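You operate a simulated robot arm through the tools that you are given. There is no shell and no other tool.

The job below is to be done with a simulated robot arm. You get a single attempt, and the scene is never put back.

## Task
Tighten the five door nuts across the door: one, three, five, two, four.
Fine: all end tight and the door sits even.

It is judged by the outcome, as a careful person would: the job done as asked, and still so three seconds after it is handed in. It fails if anything else is knocked over, pushed out of place, dropped, spilled or broken.

## Robot
A 6-joint arm with a two-finger parallel gripper, fixed in place. Base frame: the origin is on the floor under the middle of its stand, x ahead of it, y to its left, z up. Units: m, rad, N and s.
With the tool pointing down near the work surface it reaches from about 0.26 to 0.74 m from the base axis. Its first joint turns from -1.152 to 1.152 rad. Payload 2.45 kg.
The tool frame sits at the grasp point between the pads (the TCP): z along the fingers, y along the line on which they close. The tips reach 0.024 m beyond it. Largest opening 0.068 m; finger width 0.017, thickness 0.01; the body of the gripper, 0.04 by 0.07 m, starts 0.041 m behind the TCP.
Orientation is that of the tool frame in the base frame, as a unit quaternion [x, y, z, w]. With the fingers straight down and closing along the base's y, the tool's x points along the base's -x, its y along +y and its z along -z.

## Interface
- The arm moves only by the tool step_arm. Its arguments are lists of equal length, an entry for each row: "slide": the shift along the tool's x, y, z in mm, a list of three; "dr": the turn, a rotation vector about the tool's x, y, z in rad, a list of three. In form: {"slide": [[tx, ty, tz], ...], "dr": [[rx, ry, rz], ...]}. A call has 1 to 20 rows; each row shifts and turns the commanded pose from where the row before left it, along the tool's axes as they then stand. "claw" is the gripper command, from -1 (fully open) to 1 (shut), values between in proportion, set as the call begins (left out, the last holds). A row lasts 0.2 s, in which the tool goes at most 0.05 m and 0.15 rad; a call with a longer step from one row to the next is refused whole, and so is a gripper value outside its range. A pose out of reach is approached as far as the arm can. The call stops where the force on the tool passes 40 N (or 10 N more than at its start, if that is more) or the arm is blocked; 0.2 s more then pass. The fingers move at their own pace (about 0.108 m/s each) and stop on an object; they squeeze with about 27 N. The grip force told is the motor's: it shows also when the fingers shut on nothing. Time passes only in rows, and 0.2 s behind the last, so rows that do not move let the fingers close. The reply holds the time, the measured pose of the TCP, the force on the tool along the base axes, the opening and the grip force, in the units named above and with some noise, with the torque about the TCP (base axes, N m) and any sound that the robot's microphone picked up.
- Cameras (640 x 400 px; columns grow to the right, rows downward): "scene" is fixed at [0.1856, 0.4089, 1.4732]; the picture's right is [-0.72, -0.69, 0.00], its down [-0.38, 0.40, -0.83] and it looks along [0.58, -0.60, -0.55] (base axes); focal length 325 px, centre (320, 200). "wrist" rides on the gripper at [0.084, 0.011, -0.075] in the tool frame; the picture's right is [-0.13, 0.99, 0.00], its down [-0.60, -0.08, -0.79] and it looks along [-0.79, -0.10, 0.61] (tool axes); focal length 251 px, centre (320, 200). There is no depth. A picture from a camera that has moved, and an enlarged one, comes with that camera's place and axes in the base frame and with its lens. The place of the scene camera against the robot may be out by one fixed shift of up to 0.025 m in any direction.
- grab_frame(camera): a new picture of that camera. It takes no simulated time.
- inspect(camera, box): a new picture of the part [left, top, right, bottom] of that camera's present view, enlarged. It takes no simulated time.
- sign_off(): hands the job in; it is judged then, once.

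Nothing tells you positions but the pictures and the camera data. Unless the task says otherwise, let go and move clear before handing in.

The tools are called after "Call:" as name(argument=value, ...) on one line, values as JSON. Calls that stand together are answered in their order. step_arm: Moves the arm, as the interface text tells. Its arguments: {"type":"object","properties":{"slide":{"type":"array","items":{"type":"array","items":{"type":"number"}}},"dr":{"type":"array","items":{"type":"array","items":{"type":"number"}}},"claw":{"type":"number"}},"required":["slide","dr"]} The other tools are called the same way: grab_frame (camera) takes a picture; inspect (camera, box) takes an enlarged picture of a part of a camera's view; sign_off () hands the job in.

At the start:

```text
time: 0.0
position: [0.5013, 0.0428, 1.275]
tool_rot: [0.0, 1.0, 0.001, 0.002]
force: [0.5, -0.1, -0.3]
wrist_torque: [-0.01, -0.01, -0.04]
grip_width: 0.0682
gripper_force: 0.0
```

scene: 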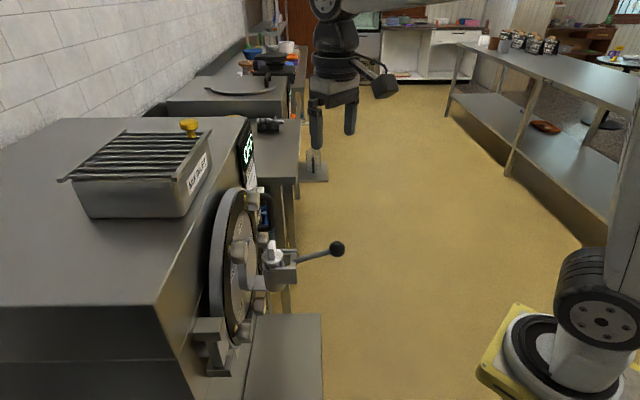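
wrist: 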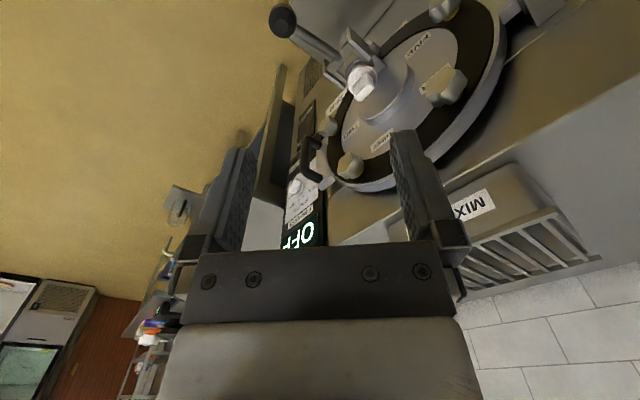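

I see a machine (it looks like a batch ice-cream freezer) with a round door on its front, nuts around it and a handle in the middle. I'll look closer at the door from both cameras before moving.

Call:
inspect(camera="scene", box=[180, 160, 360, 390])

Call:
inspect(camera="wrist", box=[260, 0, 540, 200])

Call:
inspect(camera="scene", box=[200, 100, 360, 200])

```text
1.74 times, centred on (270, 275) of scene
camera zoom: at [0.1856, 0.4089, 1.4732], right [-0.72, -0.69, 0.0], down [-0.38, 0.4, -0.83], along [0.58, -0.6, -0.55], focal length 566 px, centre (407, 70)
```

zoom: 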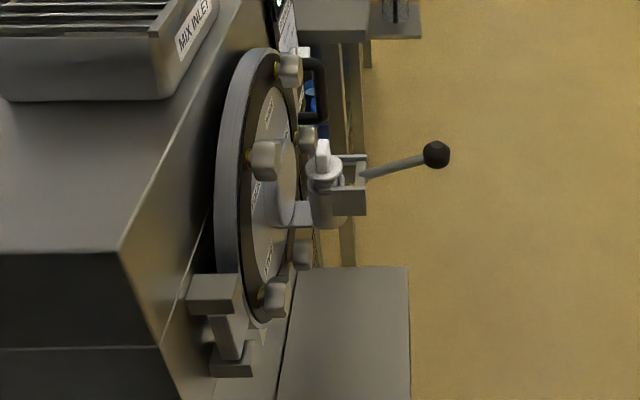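

```text
2.00 times, centred on (400, 100) of wrist
camera zoom: at [0.4159, 0.0531, 1.3491], right [0.13, 0.99, 0.0], down [0.6, -0.08, 0.79], along [0.79, -0.1, -0.61], focal length 503 px, centre (160, 400)
```

zoom: 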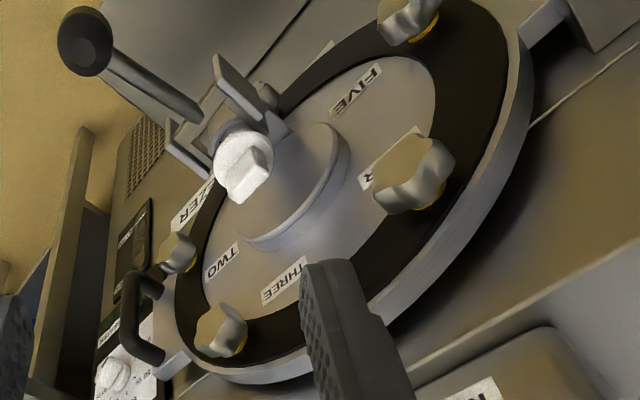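

```text
4.00 times, centred on (280, 150) of scene
camera zoom: at [0.1856, 0.4089, 1.4732], right [-0.72, -0.69, 0.0], down [-0.38, 0.4, -0.83], along [0.58, -0.6, -0.55], focal length 1301 px, centre (480, 400)
```

zoom: 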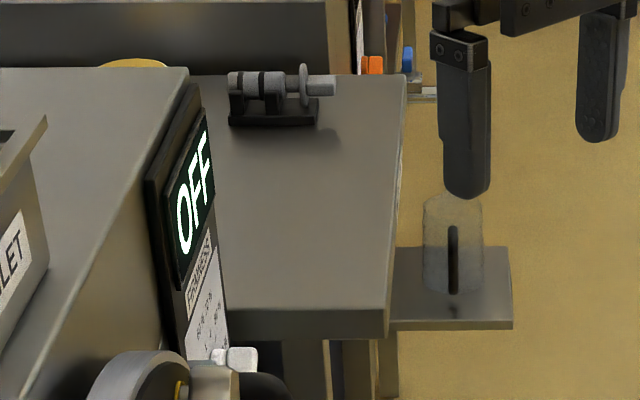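

The wrist and scene views show the machine front standing at about 45° to the base: the door faces toward [-0.7,-0.7,0], with its hub near [0.64, 0.09, 0.94] and the handle ball sticking out about 0.14 m. I'll back away to a clear spot and turn the wrist camera to look at the door head-on.

Call:
step_arm(slide=[[14.3, -27.1, 28.6], [14.3, -27.1, 28.6], [14.3, -27.1, 28.6], [14.3, -27.1, 28.6], [14.3, -27.1, 28.6], [14.3, -27.1, 28.6], [14.3, -27.1, 28.6], [0, 0, 0], [0, 0, 0], [0, 0, 0], [0, 0, 0], [0, 0, 0], [0, 0, 0], [0, 0, 0], [0, 0, 0], [0, 0, 0], [0, 0, 0], [0, 0, 0]], dr=[[0, 0, 0], [0, 0, 0], [0, 0, 0], [0, 0, 0], [0, 0, 0], [0, 0, 0], [0, 0, 0], [0, 0, -0.131], [0, 0, -0.131], [0, 0, -0.131], [0, 0, -0.131], [0, 0, -0.131], [0, 0, -0.131], [0, -0.133, 0], [0, -0.133, 0], [0, -0.133, 0], [0, -0.133, 0], [0, -0.133, 0]])

Call:
grab_frame(camera="wrist")

Call:
grab_frame(camera="scene")

```text
time: 3.8
position: [0.4009, -0.1478, 1.0744]
tool_rot: [-0.362, 0.872, 0.126, 0.304]
force: [1.0, -0.6, 0.3]
wrist_torque: [0.02, -0.01, 0.0]
grip_width: 0.0681
gripper_force: 0.0
```

```text
taken
camera wrist: at [0.3135, -0.219, 1.0804], right [-0.63, 0.77, 0.08], down [0.04, -0.07, 1.0], along [0.78, 0.63, 0.01], focal length 251 px, centre (320, 200)
```

wrist: 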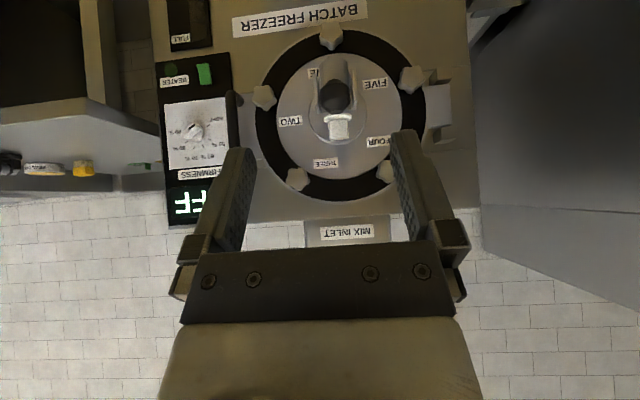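

```text
taken
```

scene: 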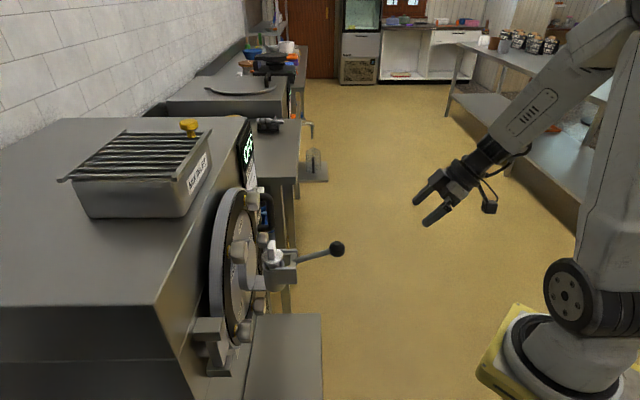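

I now have a near head-on (upside-down) view: five lobed knobs around the door, labelled ONE to FIVE. I'll enlarge it to read the labels and find the knob positions.

Call:
inspect(camera="wrist", box=[230, 10, 430, 210])

Call:
inspect(camera="wrist", box=[150, 0, 260, 220])

Call:
inspect(camera="wrist", box=[250, 20, 420, 130])

Call:
inspect(camera="wrist", box=[250, 100, 420, 210])

```text
2.00 times, centred on (330, 110) of wrist
camera zoom: at [0.3135, -0.219, 1.0804], right [-0.63, 0.77, 0.08], down [0.04, -0.07, 1.0], along [0.78, 0.63, 0.01], focal length 503 px, centre (300, 380)
```

zoom: 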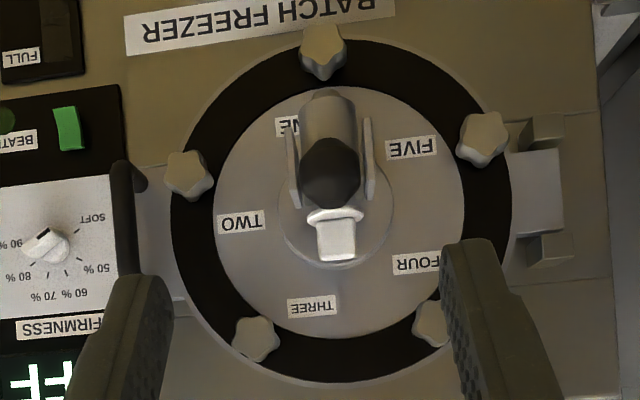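

```text
1.82 times, centred on (205, 110) of wrist
camera zoom: at [0.3135, -0.219, 1.0804], right [-0.63, 0.77, 0.08], down [0.04, -0.07, 1.0], along [0.78, 0.63, 0.01], focal length 457 px, centre (529, 364)
```

zoom: 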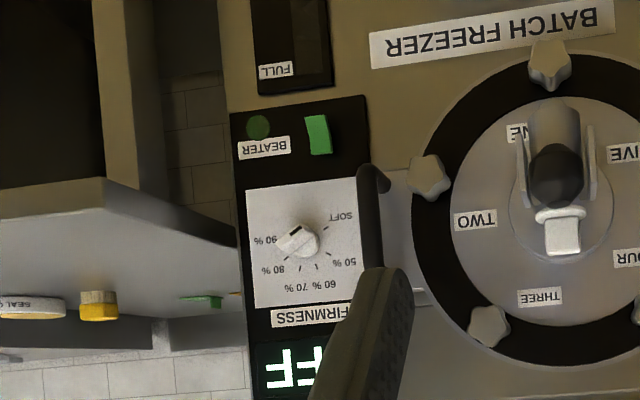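

```text
3.64 times, centred on (335, 75) of wrist
camera zoom: at [0.3135, -0.219, 1.0804], right [-0.63, 0.77, 0.08], down [0.04, -0.07, 1.0], along [0.78, 0.63, 0.01], focal length 914 px, centre (266, 654)
```

zoom: 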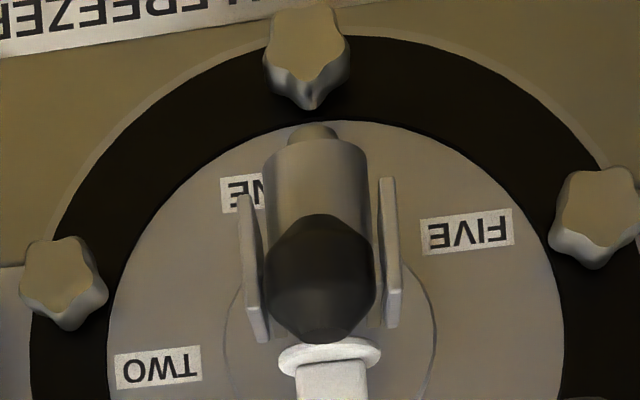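

```text
3.64 times, centred on (335, 155) of wrist
camera zoom: at [0.3135, -0.219, 1.0804], right [-0.63, 0.77, 0.08], down [0.04, -0.07, 1.0], along [0.78, 0.63, 0.01], focal length 914 px, centre (266, 364)
```

zoom: 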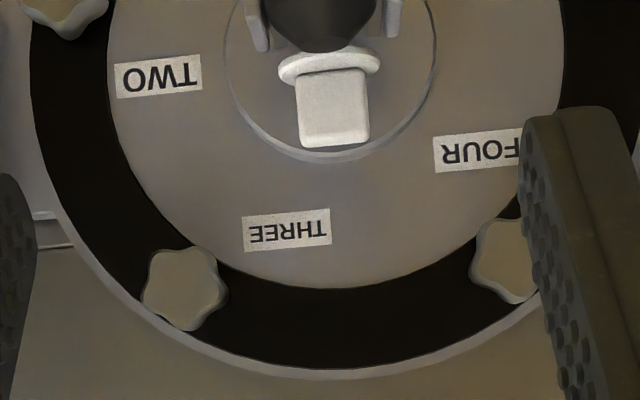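

The labels read ONE at the bottom, TWO right-low, THREE right-high, FOUR left-high, FIVE left-low, seen upright from the front. I'll shift sideways for a second viewpoint to get depth.

Call:
step_arm(slide=[[0, -40, 0], [0, -40, 0], [0, -40, 0], [0, 0, 0]], dr=[[0, 0, 0], [0, 0, 0], [0, 0, 0], [0, 0, 0]])

Call:
grab_frame(camera="wrist")

Call:
inspect(camera="wrist", box=[310, 0, 510, 125])

Call:
inspect(camera="wrist", box=[310, 85, 510, 210])

```text
time: 4.8
position: [0.4867, -0.2335, 1.0762]
tool_rot: [-0.362, 0.873, 0.126, 0.302]
force: [0.3, 0.6, -0.7]
wrist_torque: [0.03, 0.0, -0.04]
grip_width: 0.068
gripper_force: 0.0
```

```text
taken
camera wrist: at [0.3979, -0.3054, 1.0816], right [-0.63, 0.77, 0.08], down [0.04, -0.07, 1.0], along [0.78, 0.63, 0.01], focal length 251 px, centre (320, 200)
```

wrist: 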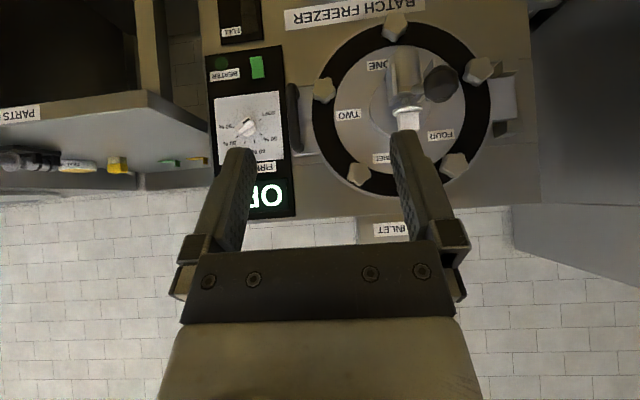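

```text
3.20 times, centred on (410, 62) of wrist
camera zoom: at [0.3979, -0.3054, 1.0816], right [-0.63, 0.77, 0.08], down [0.04, -0.07, 1.0], along [0.78, 0.63, 0.01], focal length 805 px, centre (32, 640)
```

zoom: 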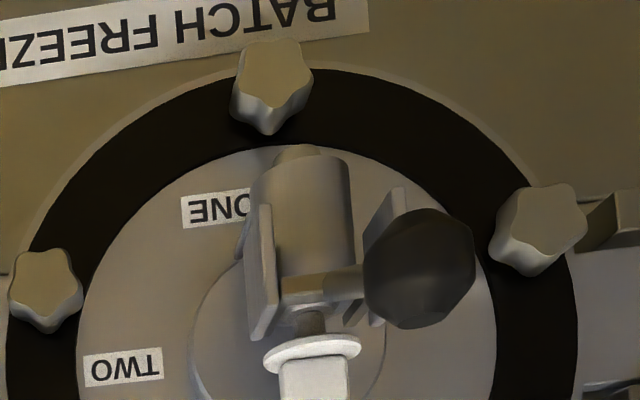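

```text
3.20 times, centred on (410, 148) of wrist
camera zoom: at [0.3979, -0.3054, 1.0816], right [-0.63, 0.77, 0.08], down [0.04, -0.07, 1.0], along [0.78, 0.63, 0.01], focal length 805 px, centre (32, 368)
```

zoom: 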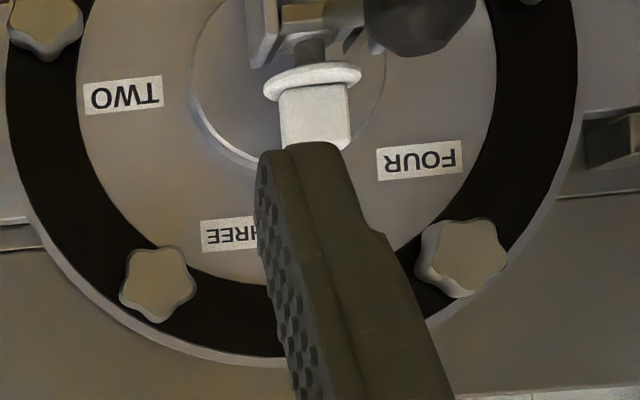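

Stereo from the two views puts the knob ring centre near [0.66, 0.12, 0.92], radius about 0.15 m, with the door's inward normal about [0.7, 0.7, 0]. I'll check the side profile of the knobs in the scene camera to see how far out each one is.

Call:
inspect(camera="scene", box=[200, 180, 290, 270])

Call:
inspect(camera="scene", box=[200, 265, 300, 365])

```text
4.44 times, centred on (245, 225) of scene
camera zoom: at [0.1856, 0.4089, 1.4732], right [-0.72, -0.69, 0.0], down [-0.38, 0.4, -0.83], along [0.58, -0.6, -0.55], focal length 1446 px, centre (653, 89)
```

zoom: 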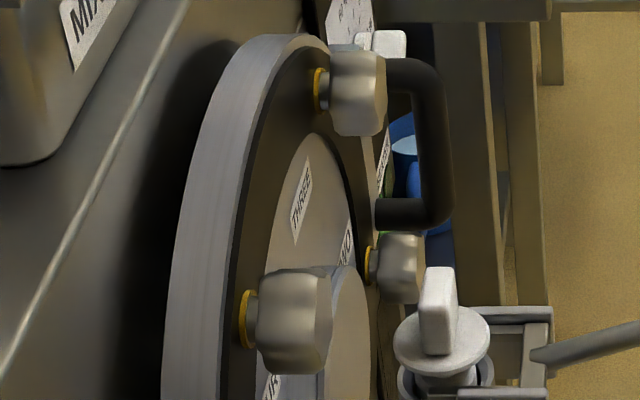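

```text
4.00 times, centred on (250, 315) of scene
camera zoom: at [0.1856, 0.4089, 1.4732], right [-0.72, -0.69, 0.0], down [-0.38, 0.4, -0.83], along [0.58, -0.6, -0.55], focal length 1301 px, centre (600, -260)
```

zoom: 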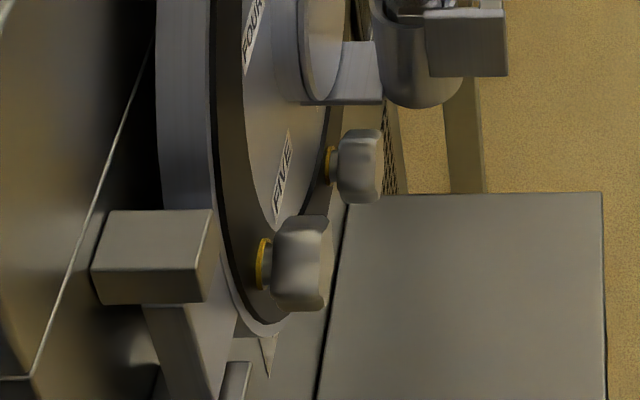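

All five knobs stand a little off their gold washers. ONE is at the bottom, near [0.66, 0.12, 0.77]; the lever ball is near [0.53, -0.01, 0.96] and has to be avoided. I'll level the tool toward the door where it is, well clear, then go down to knob ONE's height.

Call:
step_arm(slide=[[0, 0, 0], [0, 0, 0], [0, 0, 0], [0, 0, 0], [0, 0, 0], [0, 0, 0], [0, 0, 0], [40, 0, 0], [40, 0, 0], [40, 0, 0], [40, 0, 0], [40, 0, 0], [0, 0, 0]], dr=[[0, -0.1294, 0], [0, -0.1294, 0], [0, -0.1294, 0], [0, -0.1294, 0], [0, -0.1294, 0], [0, -0.1294, 0], [0, -0.1294, 0], [0, 0, 0], [0, 0, 0], [0, 0, 0], [0, 0, 0], [0, 0, 0], [0, 0, 0]])

Call:
grab_frame(camera="scene")

Call:
grab_frame(camera="wrist")

```text
time: 7.6
position: [0.4889, -0.2315, 0.8737]
tool_rot: [-0.27, 0.653, 0.271, 0.654]
force: [-0.4, -0.1, 0.4]
wrist_torque: [0.0, -0.01, 0.0]
grip_width: 0.0681
gripper_force: 0.0
```

```text
taken
```

scene: 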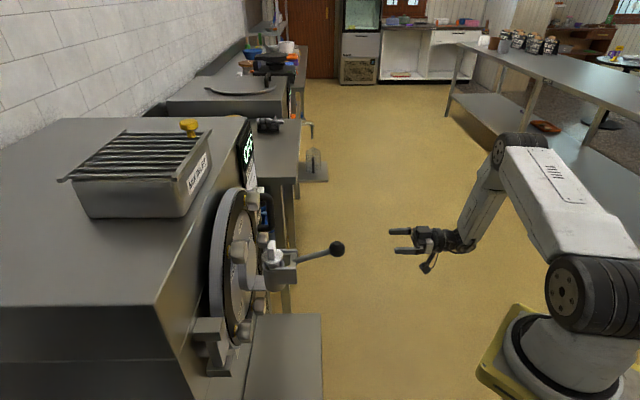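

```text
taken
camera wrist: at [0.4281, -0.2782, 0.7895], right [-0.7, 0.7, 0.13], down [-0.51, -0.62, 0.6], along [0.5, 0.36, 0.79], focal length 251 px, centre (320, 200)
```

wrist: 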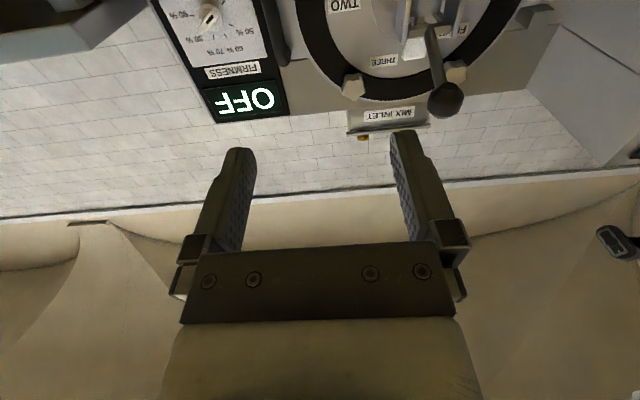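

The tool is level and pointing along the door normal. I'll go down to z≈0.77, slide left onto knob ONE's axis and come forward to about 0.2 m standoff, which stays below the lever.

Call:
step_arm(slide=[[34.6, 0, 0], [34.6, 0, 0], [34.6, 0, 0], [0, 43, 0], [0, 43, 0], [0, 43, 0], [0, 0, 42], [0, 0, 42], [0, 0, 42], [0, 0, 42], [0, 0, 0]], dr=[[0, 0, 0], [0, 0, 0], [0, 0, 0], [0, 0, 0], [0, 0, 0], [0, 0, 0], [0, 0, 0], [0, 0, 0], [0, 0, 0], [0, 0, 0], [0, 0, 0]])

Call:
grab_frame(camera="scene")

Call:
grab_frame(camera="wrist")

```text
time: 10.0
position: [0.5664, -0.083, 0.7645]
tool_rot: [-0.27, 0.653, 0.271, 0.654]
force: [-0.2, -0.4, 0.0]
wrist_torque: [-0.01, -0.04, 0.0]
grip_width: 0.068
gripper_force: 0.1
out of reach, approached as far as the arm can: row 5, 6, 7
```

```text
taken
```

scene: 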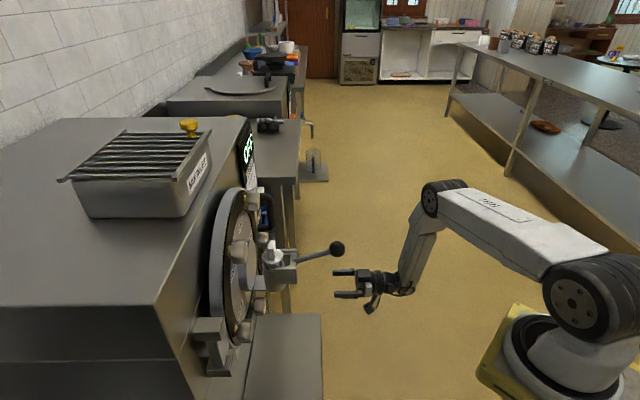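

```text
taken
camera wrist: at [0.5062, -0.1283, 0.6788], right [-0.7, 0.7, 0.13], down [-0.51, -0.62, 0.6], along [0.5, 0.36, 0.79], focal length 251 px, centre (320, 200)
```

wrist: 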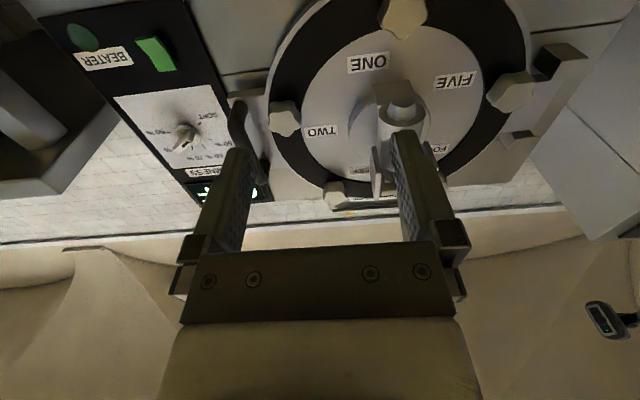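

Part of the sideways move was cut short by the inner reach limit, but knob ONE re-measures at [0.659, 0.120, 0.772], which agrees with before. I'll move diagonally forward-left onto its axis, to about 0.09 m standoff.

Call:
step_arm(slide=[[0, 16, 30], [0, 16, 30], [0, 16, 30], [0, 16, 10], [0, 15, 10], [0, 0, 0]], dr=[[0, 0, 0], [0, 0, 0], [0, 0, 0], [0, 0, 0], [0, 0, 0], [0, 0, 0]])

Call:
grab_frame(camera="scene")

Call:
grab_frame(camera="wrist")

```text
time: 11.4
position: [0.6165, 0.0408, 0.7579]
tool_rot: [-0.27, 0.653, 0.274, 0.653]
force: [0.0, 0.4, 1.1]
wrist_torque: [0.01, -0.03, -0.04]
grip_width: 0.0681
gripper_force: 0.1
out of reach, approached as far as the arm can: row 2, 3, 4, 5
```

```text
taken
```

scene: 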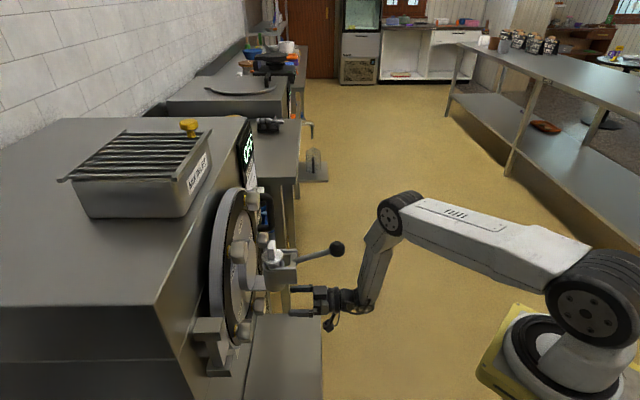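

```text
taken
camera wrist: at [0.5542, -0.0048, 0.6731], right [-0.7, 0.7, 0.13], down [-0.5, -0.62, 0.6], along [0.5, 0.36, 0.79], focal length 251 px, centre (320, 200)
```

wrist: 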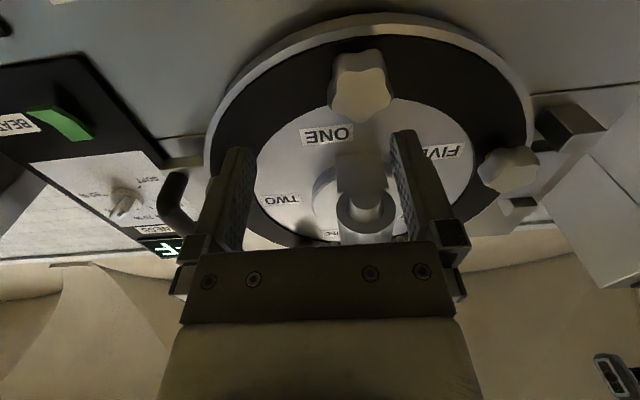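

I'm about 0.086 m in front of knob ONE and a bit right of its axis. I'll enlarge to see the star's orientation and check the clearances.

Call:
inspect(camera="wrist", box=[280, 30, 440, 130])

Call:
inspect(camera="scene", box=[220, 220, 420, 345])

```text
4.00 times, centred on (360, 80) of wrist
camera zoom: at [0.5542, -0.0048, 0.6731], right [-0.7, 0.7, 0.13], down [-0.5, -0.62, 0.6], along [0.5, 0.36, 0.79], focal length 1006 px, centre (160, 680)
```

zoom: 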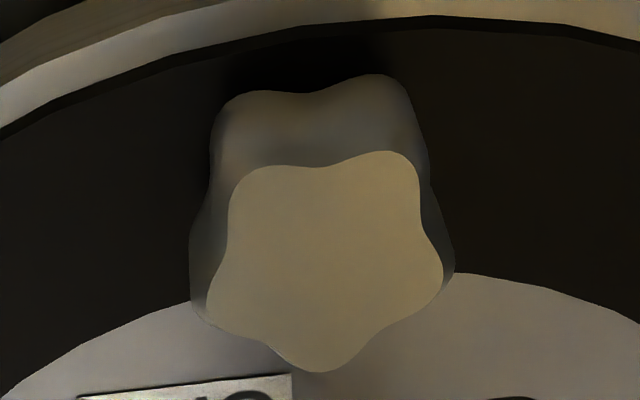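

```text
3.20 times, centred on (320, 282) of scene
camera zoom: at [0.1856, 0.4089, 1.4732], right [-0.72, -0.69, 0.0], down [-0.38, 0.4, -0.83], along [0.58, -0.6, -0.55], focal length 1041 px, centre (320, -64)
```

zoom: 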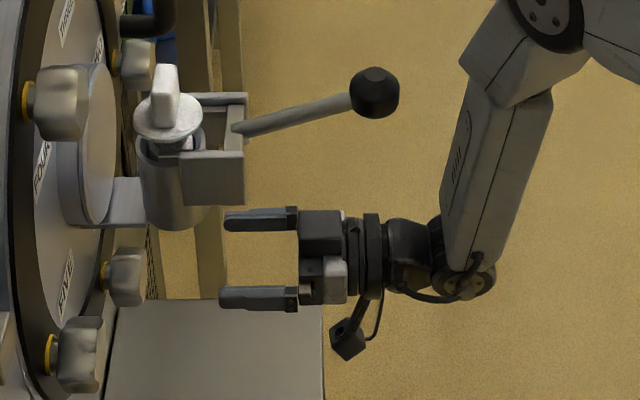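

The star on ONE has a lobe pointing nearly straight up, so grips fit every 36° of roll. I'll move onto its axis with the tips about 0.035 m short of the knob and roll about -52°, which puts one finger on a lobe, the other in a valley, and leaves room to turn clockwise.

Call:
step_arm(slide=[[-4, 13, 13], [-5, 14, 13], [0, 0, 0], [0, 0, 0], [0, 0, 0], [0, 0, 0], [0, 0, 0], [0, 0, 0], [0, 0, 0], [0, 0, 0]], dr=[[0, 0, 0], [0, 0, 0], [0, 0, -0.13], [0, 0, -0.13], [0, 0, -0.13], [0, 0, -0.13], [0, 0, -0.13], [0, 0, -0.13], [0, 0, -0.13], [0, 0, 0]])

Call:
grab_frame(camera="wrist")

Call:
grab_frame(camera="scene")

```text
time: 13.6
position: [0.7465, 0.0302, 0.7516]
tool_rot: [-0.482, 0.526, 0.043, 0.699]
force: [0.7, 0.2, 0.2]
wrist_torque: [0.01, 0.05, -0.02]
grip_width: 0.068
gripper_force: 0.1
out of reach, approached as far as the arm can: row 1, 2, 3, 4, 5, 6, 7, 8, 9
```

```text
taken
camera wrist: at [0.7233, -0.0567, 0.6792], right [-0.62, 0.58, -0.52], down [-0.77, -0.34, 0.53], along [0.13, 0.74, 0.66], focal length 251 px, centre (320, 200)
```

wrist: 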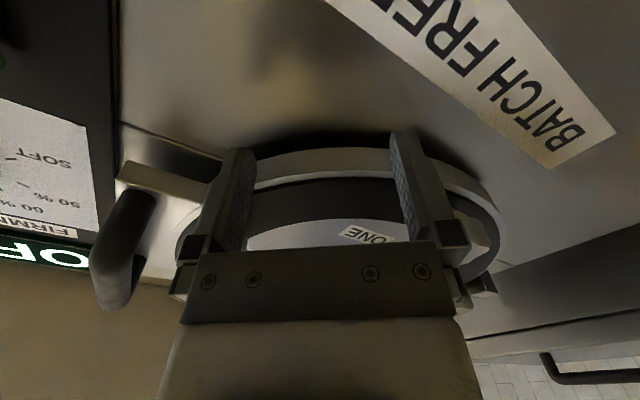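

```text
taken
```

scene: 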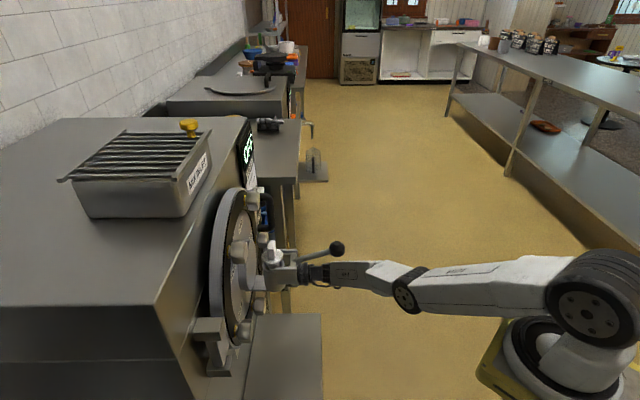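

The last move went wrong. My roll pushed a wrist joint past its limit and the solver drifted off to about 0.126 m right of ONE, close to the door, but nothing was touched and no force shows. I'll back straight out along the door normal while rolling the other way to free that joint.

Call:
step_arm(slide=[[0, 0, -30], [0, 0, -35], [0, 0, -40], [0, 0, -40], [0, 0, -40], [0, 0, 0]], dr=[[0, 0, 0.12], [0, 0, 0.13], [0, 0, 0.13], [0, 0, 0.13], [0, 0, 0.13], [0, 0, 0]])

Call:
grab_frame(camera="scene")

```text
time: 15.0
position: [0.6592, -0.1196, 0.7171]
tool_rot: [-0.294, 0.65, 0.264, 0.65]
force: [0.2, -0.2, -0.9]
wrist_torque: [0.04, 0.01, 0.02]
grip_width: 0.0678
gripper_force: 0.0
out of reach, approached as far as the arm can: row 1, 2, 3, 4, 5
```

```text
taken
```

scene: 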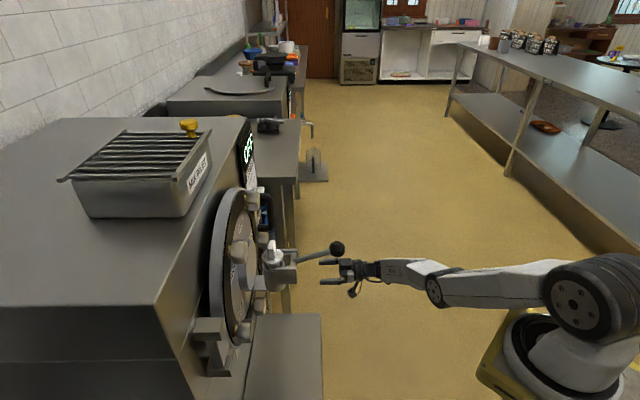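

I'm clear of the door now, about 0.17 m back and to the right, but the wrist joint is still near its limit. I'll roll further positive in place to bring it back into range.

Call:
step_arm(slide=[[0, 0, 0], [0, 0, 0], [0, 0, 0], [0, 0, 0], [0, 0, 0]], dr=[[0, 0, 0.14], [0, 0, 0.14], [0, 0, 0.14], [0, 0, 0.14], [0, 0, 0]])

Call:
grab_frame(camera="scene")

```text
time: 16.2
position: [0.6587, -0.1203, 0.7174]
tool_rot: [-0.1, 0.707, 0.432, 0.552]
force: [-0.2, 0.0, -0.7]
wrist_torque: [-0.01, 0.01, 0.03]
grip_width: 0.068
gripper_force: 0.1
```

```text
taken
```

scene: 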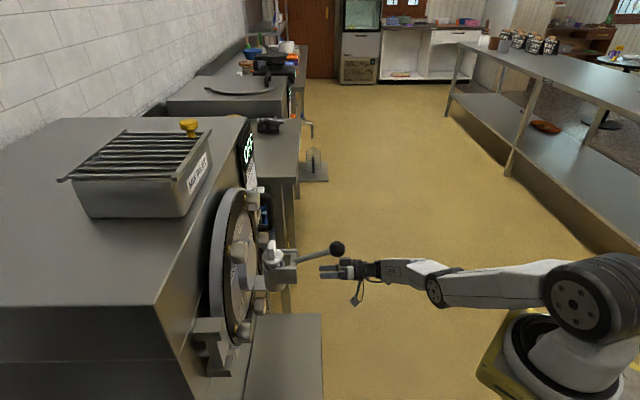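

No flags now: it was the last joint at its limit, and a positive roll keeps me in range. I'll raise and back off a little to get the elbow back up, well to the right of the lever, and check.

Call:
step_arm(slide=[[-34.7, 20, -15], [-34.7, 20, -15], [-34.7, 20, -15], [-34.7, 20, -15], [0, 0, 0]], dr=[[0, 0, 0], [0, 0, 0], [0, 0, 0], [0, 0, 0], [0, 0, 0]])

Call:
grab_frame(camera="scene")

```text
time: 17.4
position: [0.6859, -0.2003, 0.8069]
tool_rot: [-0.101, 0.706, 0.433, 0.551]
force: [0.4, 0.5, 0.6]
wrist_torque: [-0.01, -0.02, 0.02]
grip_width: 0.0678
gripper_force: 0.1
out of reach, approached as far as the arm can: row 1, 2, 3, 4
```

```text
taken
```

scene: 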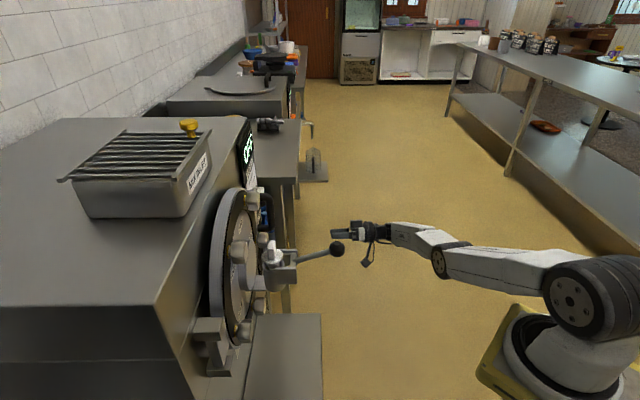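

The elbow has flipped to the low side and is stuck on its limit. A positive roll toward the other end of the last joint's range should push it back up. First I'll look around from the wrist camera to be sure there is room to roll here.

Call:
grab_frame(camera="wrist")

Call:
inspect(camera="scene", box=[240, 180, 480, 330])

```text
taken
camera wrist: at [0.5962, -0.2202, 0.7397], right [-0.57, 0.56, 0.61], down [-0.27, -0.82, 0.5], along [0.78, 0.12, 0.62], focal length 251 px, centre (320, 200)
```

wrist: 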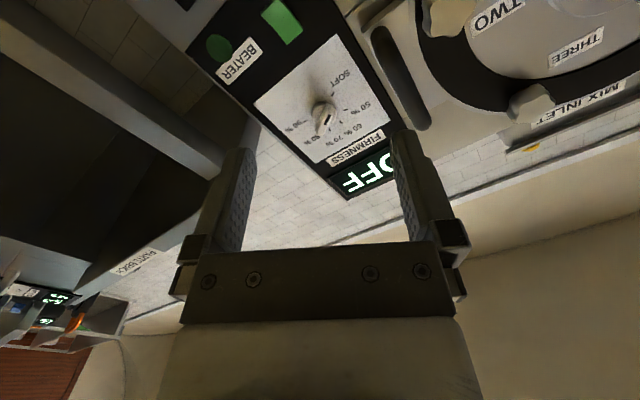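

```text
2.67 times, centred on (360, 255) of scene
camera zoom: at [0.1856, 0.4089, 1.4732], right [-0.72, -0.69, 0.0], down [-0.38, 0.4, -0.83], along [0.58, -0.6, -0.55], focal length 867 px, centre (213, 53)
```

zoom: 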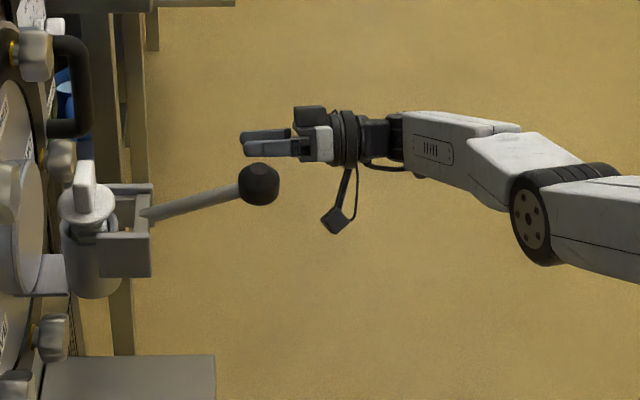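

There is free space around the gripper: the lever ball is more than 0.2 m away and the parts bench much farther. I'll roll in place.

Call:
step_arm(slide=[[0, 0, 0], [0, 0, 0], [0, 0, 0], [0, 0, 0], [0, 0, 0], [0, 0, 0], [0, 0, 0], [0, 0, 0], [0, 0, 0], [0, 0, 0], [0, 0, 0], [0, 0, 0], [0, 0, 0], [0, 0, 0], [0, 0, 0], [0, 0, 0], [0, 0, 0], [0, 0, 0], [0, 0, 0], [0, 0, 0]], dr=[[0, 0, 0.145], [0, 0, 0.145], [0, 0, 0.145], [0, 0, 0.145], [0, 0, 0.145], [0, 0, 0.145], [0, 0, 0.145], [0, 0, 0.145], [0, 0, 0.145], [0, 0, 0.145], [0, 0, 0.145], [0, 0, 0.145], [0, 0, 0.145], [0, 0, 0.145], [0, 0, 0.145], [0, 0, 0.145], [0, 0, 0.145], [0, 0, 0.145], [0, 0, 0.145], [0, 0, 0.145]])

```text
time: 21.6
position: [0.6876, -0.2014, 0.8073]
tool_rot: [0.689, 0.185, 0.599, -0.364]
force: [-0.2, 0.0, 0.1]
wrist_torque: [0.04, 0.0, 0.01]
grip_width: 0.068
gripper_force: 0.0
```

The roll went cleanly with no flags. I'll continue rolling toward the upper end and watch for the elbow to come up.

Call:
step_arm(slide=[[0, 0, 0], [0, 0, 0], [0, 0, 0], [0, 0, 0], [0, 0, 0], [0, 0, 0], [0, 0, 0], [0, 0, 0], [0, 0, 0], [0, 0, 0], [0, 0, 0], [0, 0, 0], [0, 0, 0], [0, 0, 0], [0, 0, 0]], dr=[[0, 0, 0.145], [0, 0, 0.145], [0, 0, 0.145], [0, 0, 0.145], [0, 0, 0.145], [0, 0, 0.145], [0, 0, 0.145], [0, 0, 0.145], [0, 0, 0.145], [0, 0, 0.145], [0, 0, 0.145], [0, 0, 0.145], [0, 0, 0.145], [0, 0, 0.145], [0, 0, 0]])

Call:
grab_frame(camera="scene")

```text
time: 24.8
position: [0.6756, -0.1933, 0.8125]
tool_rot: [-0.521, 0.489, -0.01, 0.7]
force: [0.3, -0.2, -0.9]
wrist_torque: [0.02, 0.03, 0.0]
grip_width: 0.0677
gripper_force: 0.1
out of reach, approached as far as the arm can: row 14
```

```text
taken
```

scene: 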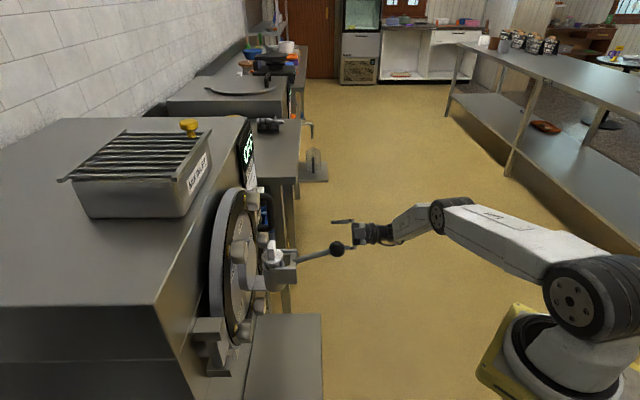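

The elbow is up again and the tool is free at about [0.676, -0.193, 0.813], rolled about -48° (camera right and down). When I reach ONE the forearm will come near the lever ball, so I'll approach in stages and check the gap each time.

Call:
step_arm(slide=[[-16.2, 26.3, 20.7], [-16.2, 26.3, 20.7], [-16.2, 26.3, 20.7], [-16.2, 26.3, 20.7], [-16.2, 26.3, 20.7], [0, 0, 0], [0, 0, 0]], dr=[[0, 0, 0], [0, 0, 0], [0, 0, 0], [0, 0, 0], [0, 0, 0], [0.027, 0, 0], [0, 0, 0]])

Call:
grab_frame(camera="scene")

Call:
grab_frame(camera="wrist")

```text
time: 26.4
position: [0.6382, -0.0162, 0.7683]
tool_rot: [-0.511, 0.488, -0.016, 0.708]
force: [0.3, -0.4, -0.2]
wrist_torque: [-0.02, -0.02, -0.04]
grip_width: 0.0681
gripper_force: 0.0
```

```text
taken
```

scene: 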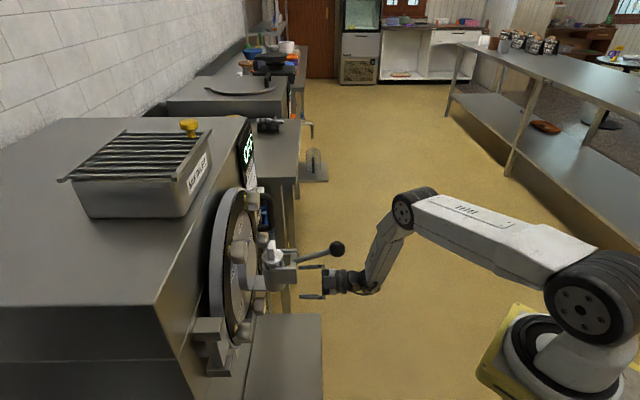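

```text
taken
camera wrist: at [0.6236, -0.1082, 0.7026], right [-0.54, 0.54, -0.64], down [-0.84, -0.29, 0.46], along [0.07, 0.79, 0.61], focal length 251 px, centre (320, 200)
```

wrist: 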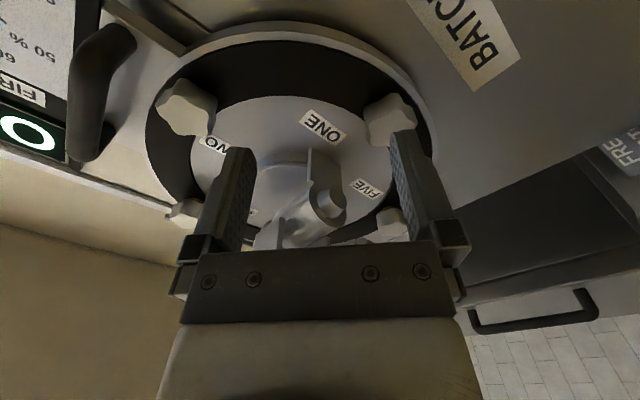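

I'm in place about 0.11 m in front and 0.08 m right of ONE, elbow up, no flags. I'll zoom in to refine knob ONE and look at the gap between forearm and lever ball.

Call:
inspect(camera="wrist", box=[330, 70, 450, 170])

Call:
inspect(camera="scene", box=[280, 180, 440, 310])

Call:
inspect(camera="wrist", box=[140, 60, 260, 160])

```text
4.00 times, centred on (390, 120) of wrist
camera zoom: at [0.6236, -0.1082, 0.7026], right [-0.54, 0.54, -0.64], down [-0.84, -0.29, 0.46], along [0.07, 0.79, 0.61], focal length 1006 px, centre (40, 520)
```

zoom: 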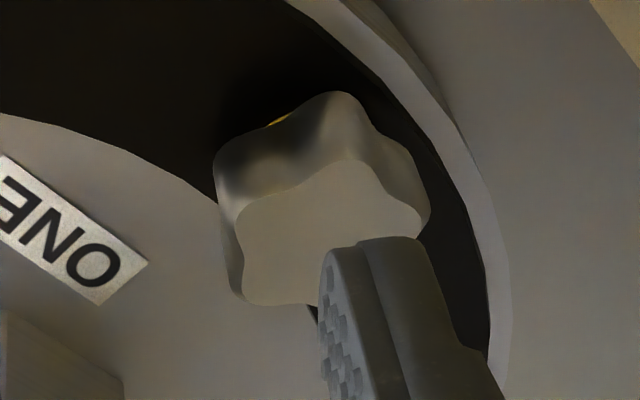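

```text
3.08 times, centred on (360, 245) of scene
camera zoom: at [0.1856, 0.4089, 1.4732], right [-0.72, -0.69, 0.0], down [-0.38, 0.4, -0.83], along [0.58, -0.6, -0.55], focal length 1001 px, centre (197, 62)
```

zoom: 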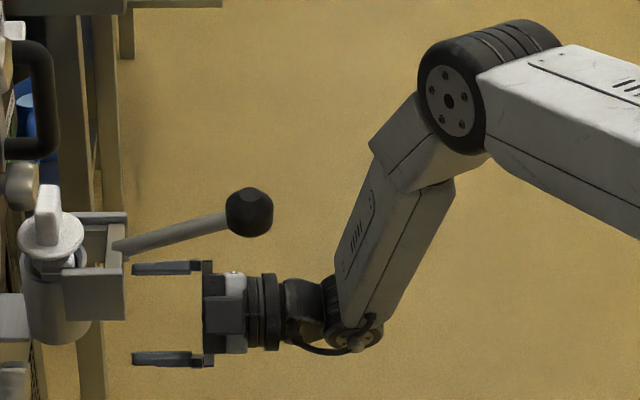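

```text
4.00 times, centred on (200, 110) of wrist
camera zoom: at [0.6236, -0.1082, 0.7026], right [-0.54, 0.54, -0.64], down [-0.84, -0.29, 0.46], along [0.07, 0.79, 0.61], focal length 1006 px, centre (800, 560)
```

zoom: 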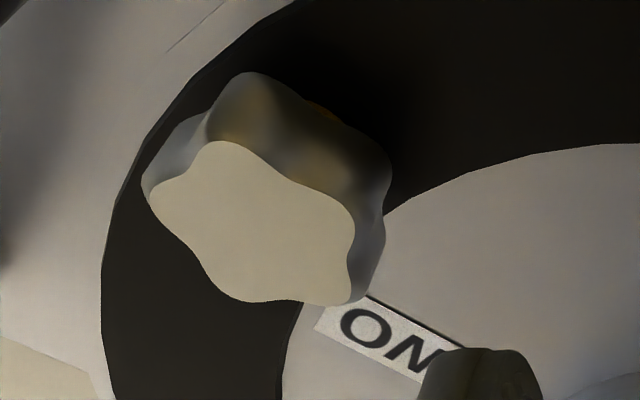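

ONE now fixes at about [0.6575, 0.119, 0.768]. I expect roughly 2 cm between forearm and lever ball at the final pose, so I'll come in to 0.045 m standoff but stay 0.03 m to the right, and check again.

Call:
step_arm(slide=[[-19.3, 17.7, 33], [-19.4, 17.7, 33.1], [0, 0, 0]], dr=[[0, 0, 0], [0, 0, 0], [0, 0, 0]])

Call:
inspect(camera="scene", box=[260, 180, 420, 310])

Call:
grab_frame(camera="wrist")

```text
time: 27.2
position: [0.6499, 0.0685, 0.7716]
tool_rot: [-0.512, 0.487, -0.015, 0.707]
force: [-0.1, 0.1, 1.1]
wrist_torque: [-0.02, -0.04, 0.01]
grip_width: 0.0681
gripper_force: 0.1
```

```text
3.08 times, centred on (340, 245) of scene
camera zoom: at [0.1855, 0.4089, 1.4732], right [-0.72, -0.69, 0.0], down [-0.38, 0.4, -0.83], along [0.58, -0.6, -0.55], focal length 1001 px, centre (258, 62)
```

zoom: 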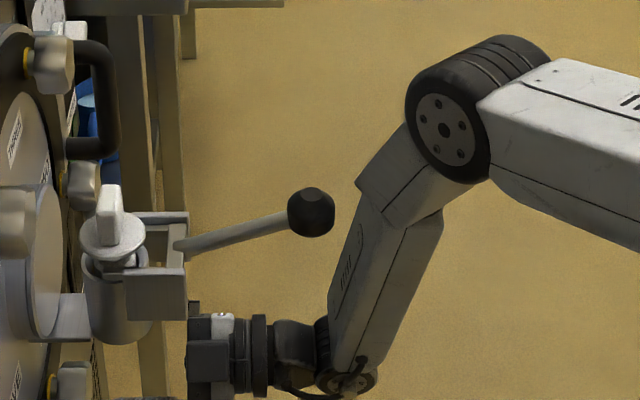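

```text
taken
camera wrist: at [0.6349, -0.0247, 0.7051], right [-0.54, 0.54, -0.65], down [-0.84, -0.29, 0.46], along [0.07, 0.79, 0.61], focal length 251 px, centre (320, 200)
```

wrist: 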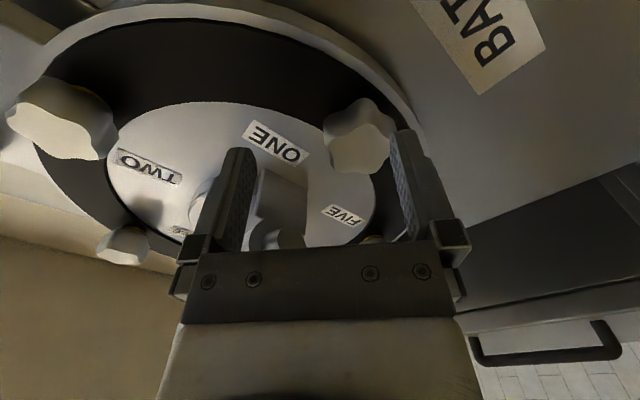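

The lever ball is fixed at [0.528, -0.010, 0.962] and the forearm could pass very close to it. I'll tilt the tool slightly (nose up 6°, yaw 4°) to pull the forearm away, and roll to about -88° so I have room to turn clockwise, all while still off the knob.

Call:
step_arm(slide=[[0, 0, 0], [0, 0, 0], [0, 0, 0], [0, 0, 0], [0, 0, 0], [0, 0, 0], [0, 0, 0]], dr=[[0, 0, -0.141], [0, 0, -0.141], [0, 0, -0.141], [0, 0, -0.141], [0, 0, -0.141], [0.107, 0.066, 0], [0, 0, 0]])

Call:
grab_frame(camera="wrist")

Call:
inspect(camera="scene", box=[260, 180, 420, 310])

```text
time: 28.8
position: [0.6477, 0.0688, 0.7692]
tool_rot: [-0.604, 0.289, -0.294, 0.682]
force: [0.7, 0.7, -0.6]
wrist_torque: [0.0, -0.02, 0.0]
grip_width: 0.0678
gripper_force: 0.1
```

```text
taken
camera wrist: at [0.6478, -0.0427, 0.7455], right [-0.03, 0.19, -0.98], down [-1.0, -0.07, 0.02], along [-0.07, 0.98, 0.2], focal length 251 px, centre (320, 200)
```

wrist: 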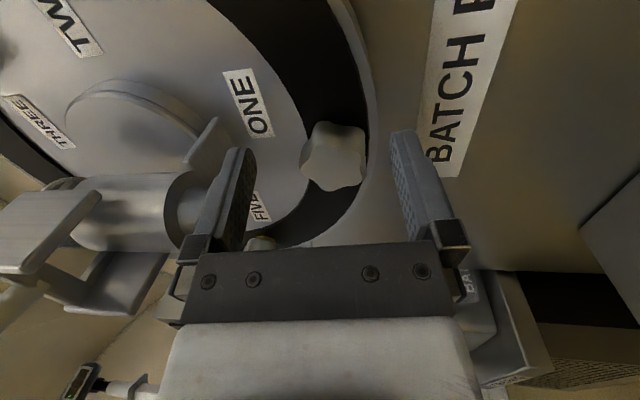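

```text
3.08 times, centred on (340, 245) of scene
camera zoom: at [0.1856, 0.4089, 1.4732], right [-0.72, -0.69, 0.0], down [-0.38, 0.4, -0.83], along [0.58, -0.6, -0.55], focal length 1001 px, centre (258, 62)
```

zoom: 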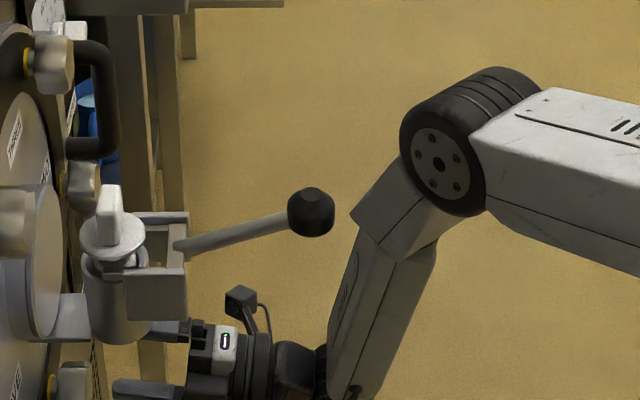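

The tilt and roll went fine; ONE sits nicely between the opened fingers. I'll zoom on the knob for the final alignment.

Call:
inspect(camera="wrist", box=[240, 100, 440, 225])

```text
3.20 times, centred on (340, 162) of wrist
camera zoom: at [0.6478, -0.0427, 0.7455], right [-0.03, 0.19, -0.98], down [-1.0, -0.07, 0.02], along [-0.07, 0.98, 0.2], focal length 805 px, centre (256, 320)
```

zoom: 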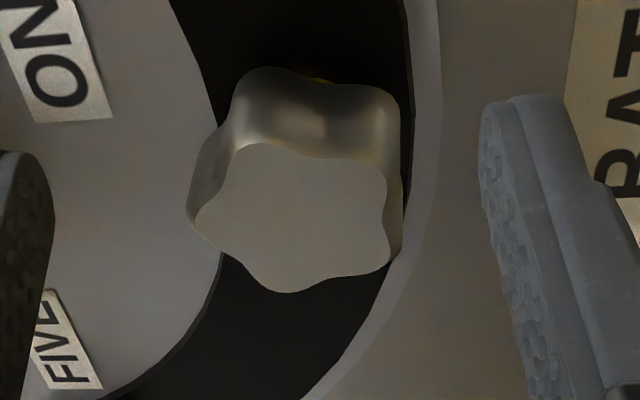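

ONE is confirmed at [0.657, 0.118, 0.768] with its lobe line matching the closing direction. I'll advance half of the remaining distance and recheck the lever ball.

Call:
step_arm(slide=[[-7.8, 1.8, 7.7], [-7.8, 1.9, 7.7], [0, 0, 0]], dr=[[0, 0, 0], [0, 0, 0], [0, 0, 0]])

Call:
inspect(camera="scene", box=[260, 180, 420, 310])

Call:
grab_frame(camera="wrist")

```text
time: 29.6
position: [0.65, 0.0897, 0.767]
tool_rot: [-0.603, 0.288, -0.295, 0.683]
force: [0.6, -0.2, -0.2]
wrist_torque: [-0.01, -0.02, 0.02]
grip_width: 0.0679
gripper_force: 0.0
```

```text
3.08 times, centred on (340, 245) of scene
camera zoom: at [0.1856, 0.4089, 1.4732], right [-0.72, -0.69, 0.0], down [-0.38, 0.4, -0.83], along [0.58, -0.6, -0.55], focal length 1001 px, centre (258, 62)
```

zoom: 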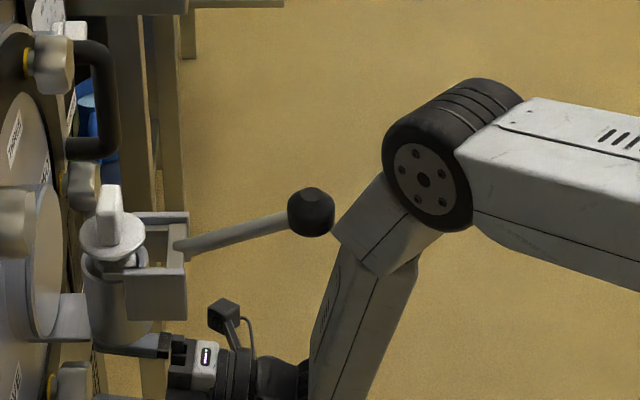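

```text
taken
camera wrist: at [0.6487, -0.0207, 0.7437], right [-0.03, 0.19, -0.98], down [-1.0, -0.07, 0.02], along [-0.07, 0.98, 0.2], focal length 251 px, centre (320, 200)
```

wrist: 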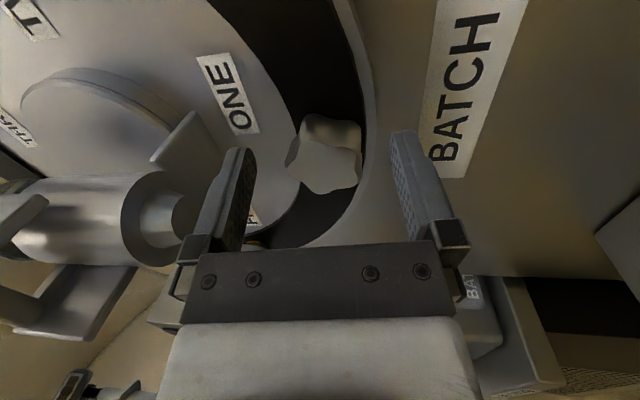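

The forearm sleeve is only about 7 mm from the lever ball, so I won't go further like this. I'll back off 4 cm, swap to about 15° of tool yaw (which moves the forearm sideways past the ball) and roll to -124°, all in free space.

Call:
step_arm(slide=[[2.5, -4.2, -39.7], [0, 0, 0], [0, 0, 0], [0, 0, 0], [0, 0, 0], [0, 0, 0], [0, 0, 0], [0, 0, 0], [0, 0, 0]], dr=[[0, 0, 0], [-0.047, 0.099, 0], [-0.0476, 0.099, 0], [0, 0, -0.1256], [0, 0, -0.1256], [0, 0, -0.1256], [0, 0, -0.1256], [0, 0, -0.1256], [0, 0, 0]])

Call:
inspect(camera="scene", box=[260, 180, 420, 310])

Call:
grab_frame(camera="wrist")

```text
time: 31.6
position: [0.6211, 0.0631, 0.7661]
tool_rot: [0.687, -0.163, 0.515, -0.487]
force: [-0.6, 0.0, -0.5]
wrist_torque: [0.0, -0.01, 0.01]
grip_width: 0.0681
gripper_force: 0.1
```

```text
3.08 times, centred on (340, 245) of scene
camera zoom: at [0.1856, 0.4089, 1.4732], right [-0.72, -0.69, 0.0], down [-0.38, 0.4, -0.83], along [0.58, -0.6, -0.55], focal length 1001 px, centre (258, 62)
```

zoom: 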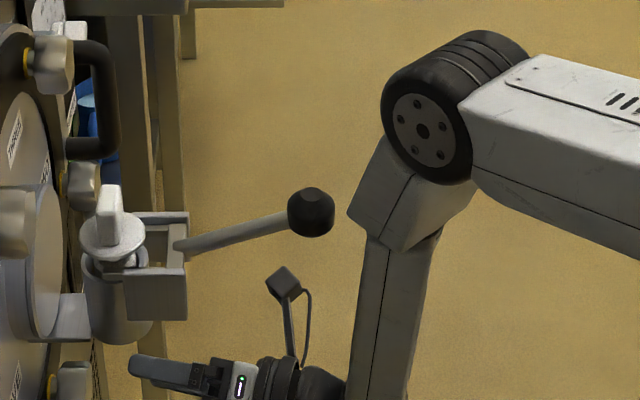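

```text
taken
camera wrist: at [0.5941, -0.0414, 0.8029], right [0.22, -0.38, -0.9], down [-0.96, 0.08, -0.27], along [0.17, 0.92, -0.34], focal length 251 px, centre (320, 200)
```

wrist: 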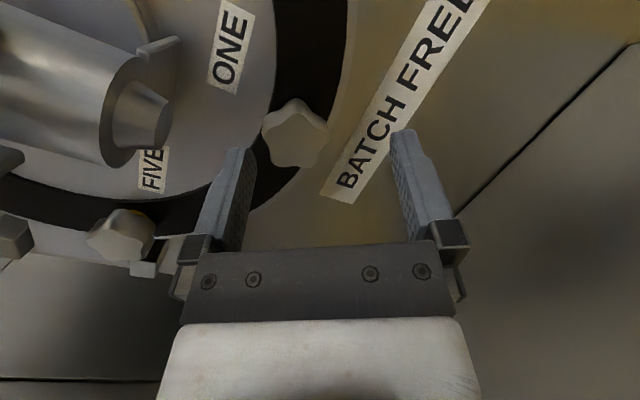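

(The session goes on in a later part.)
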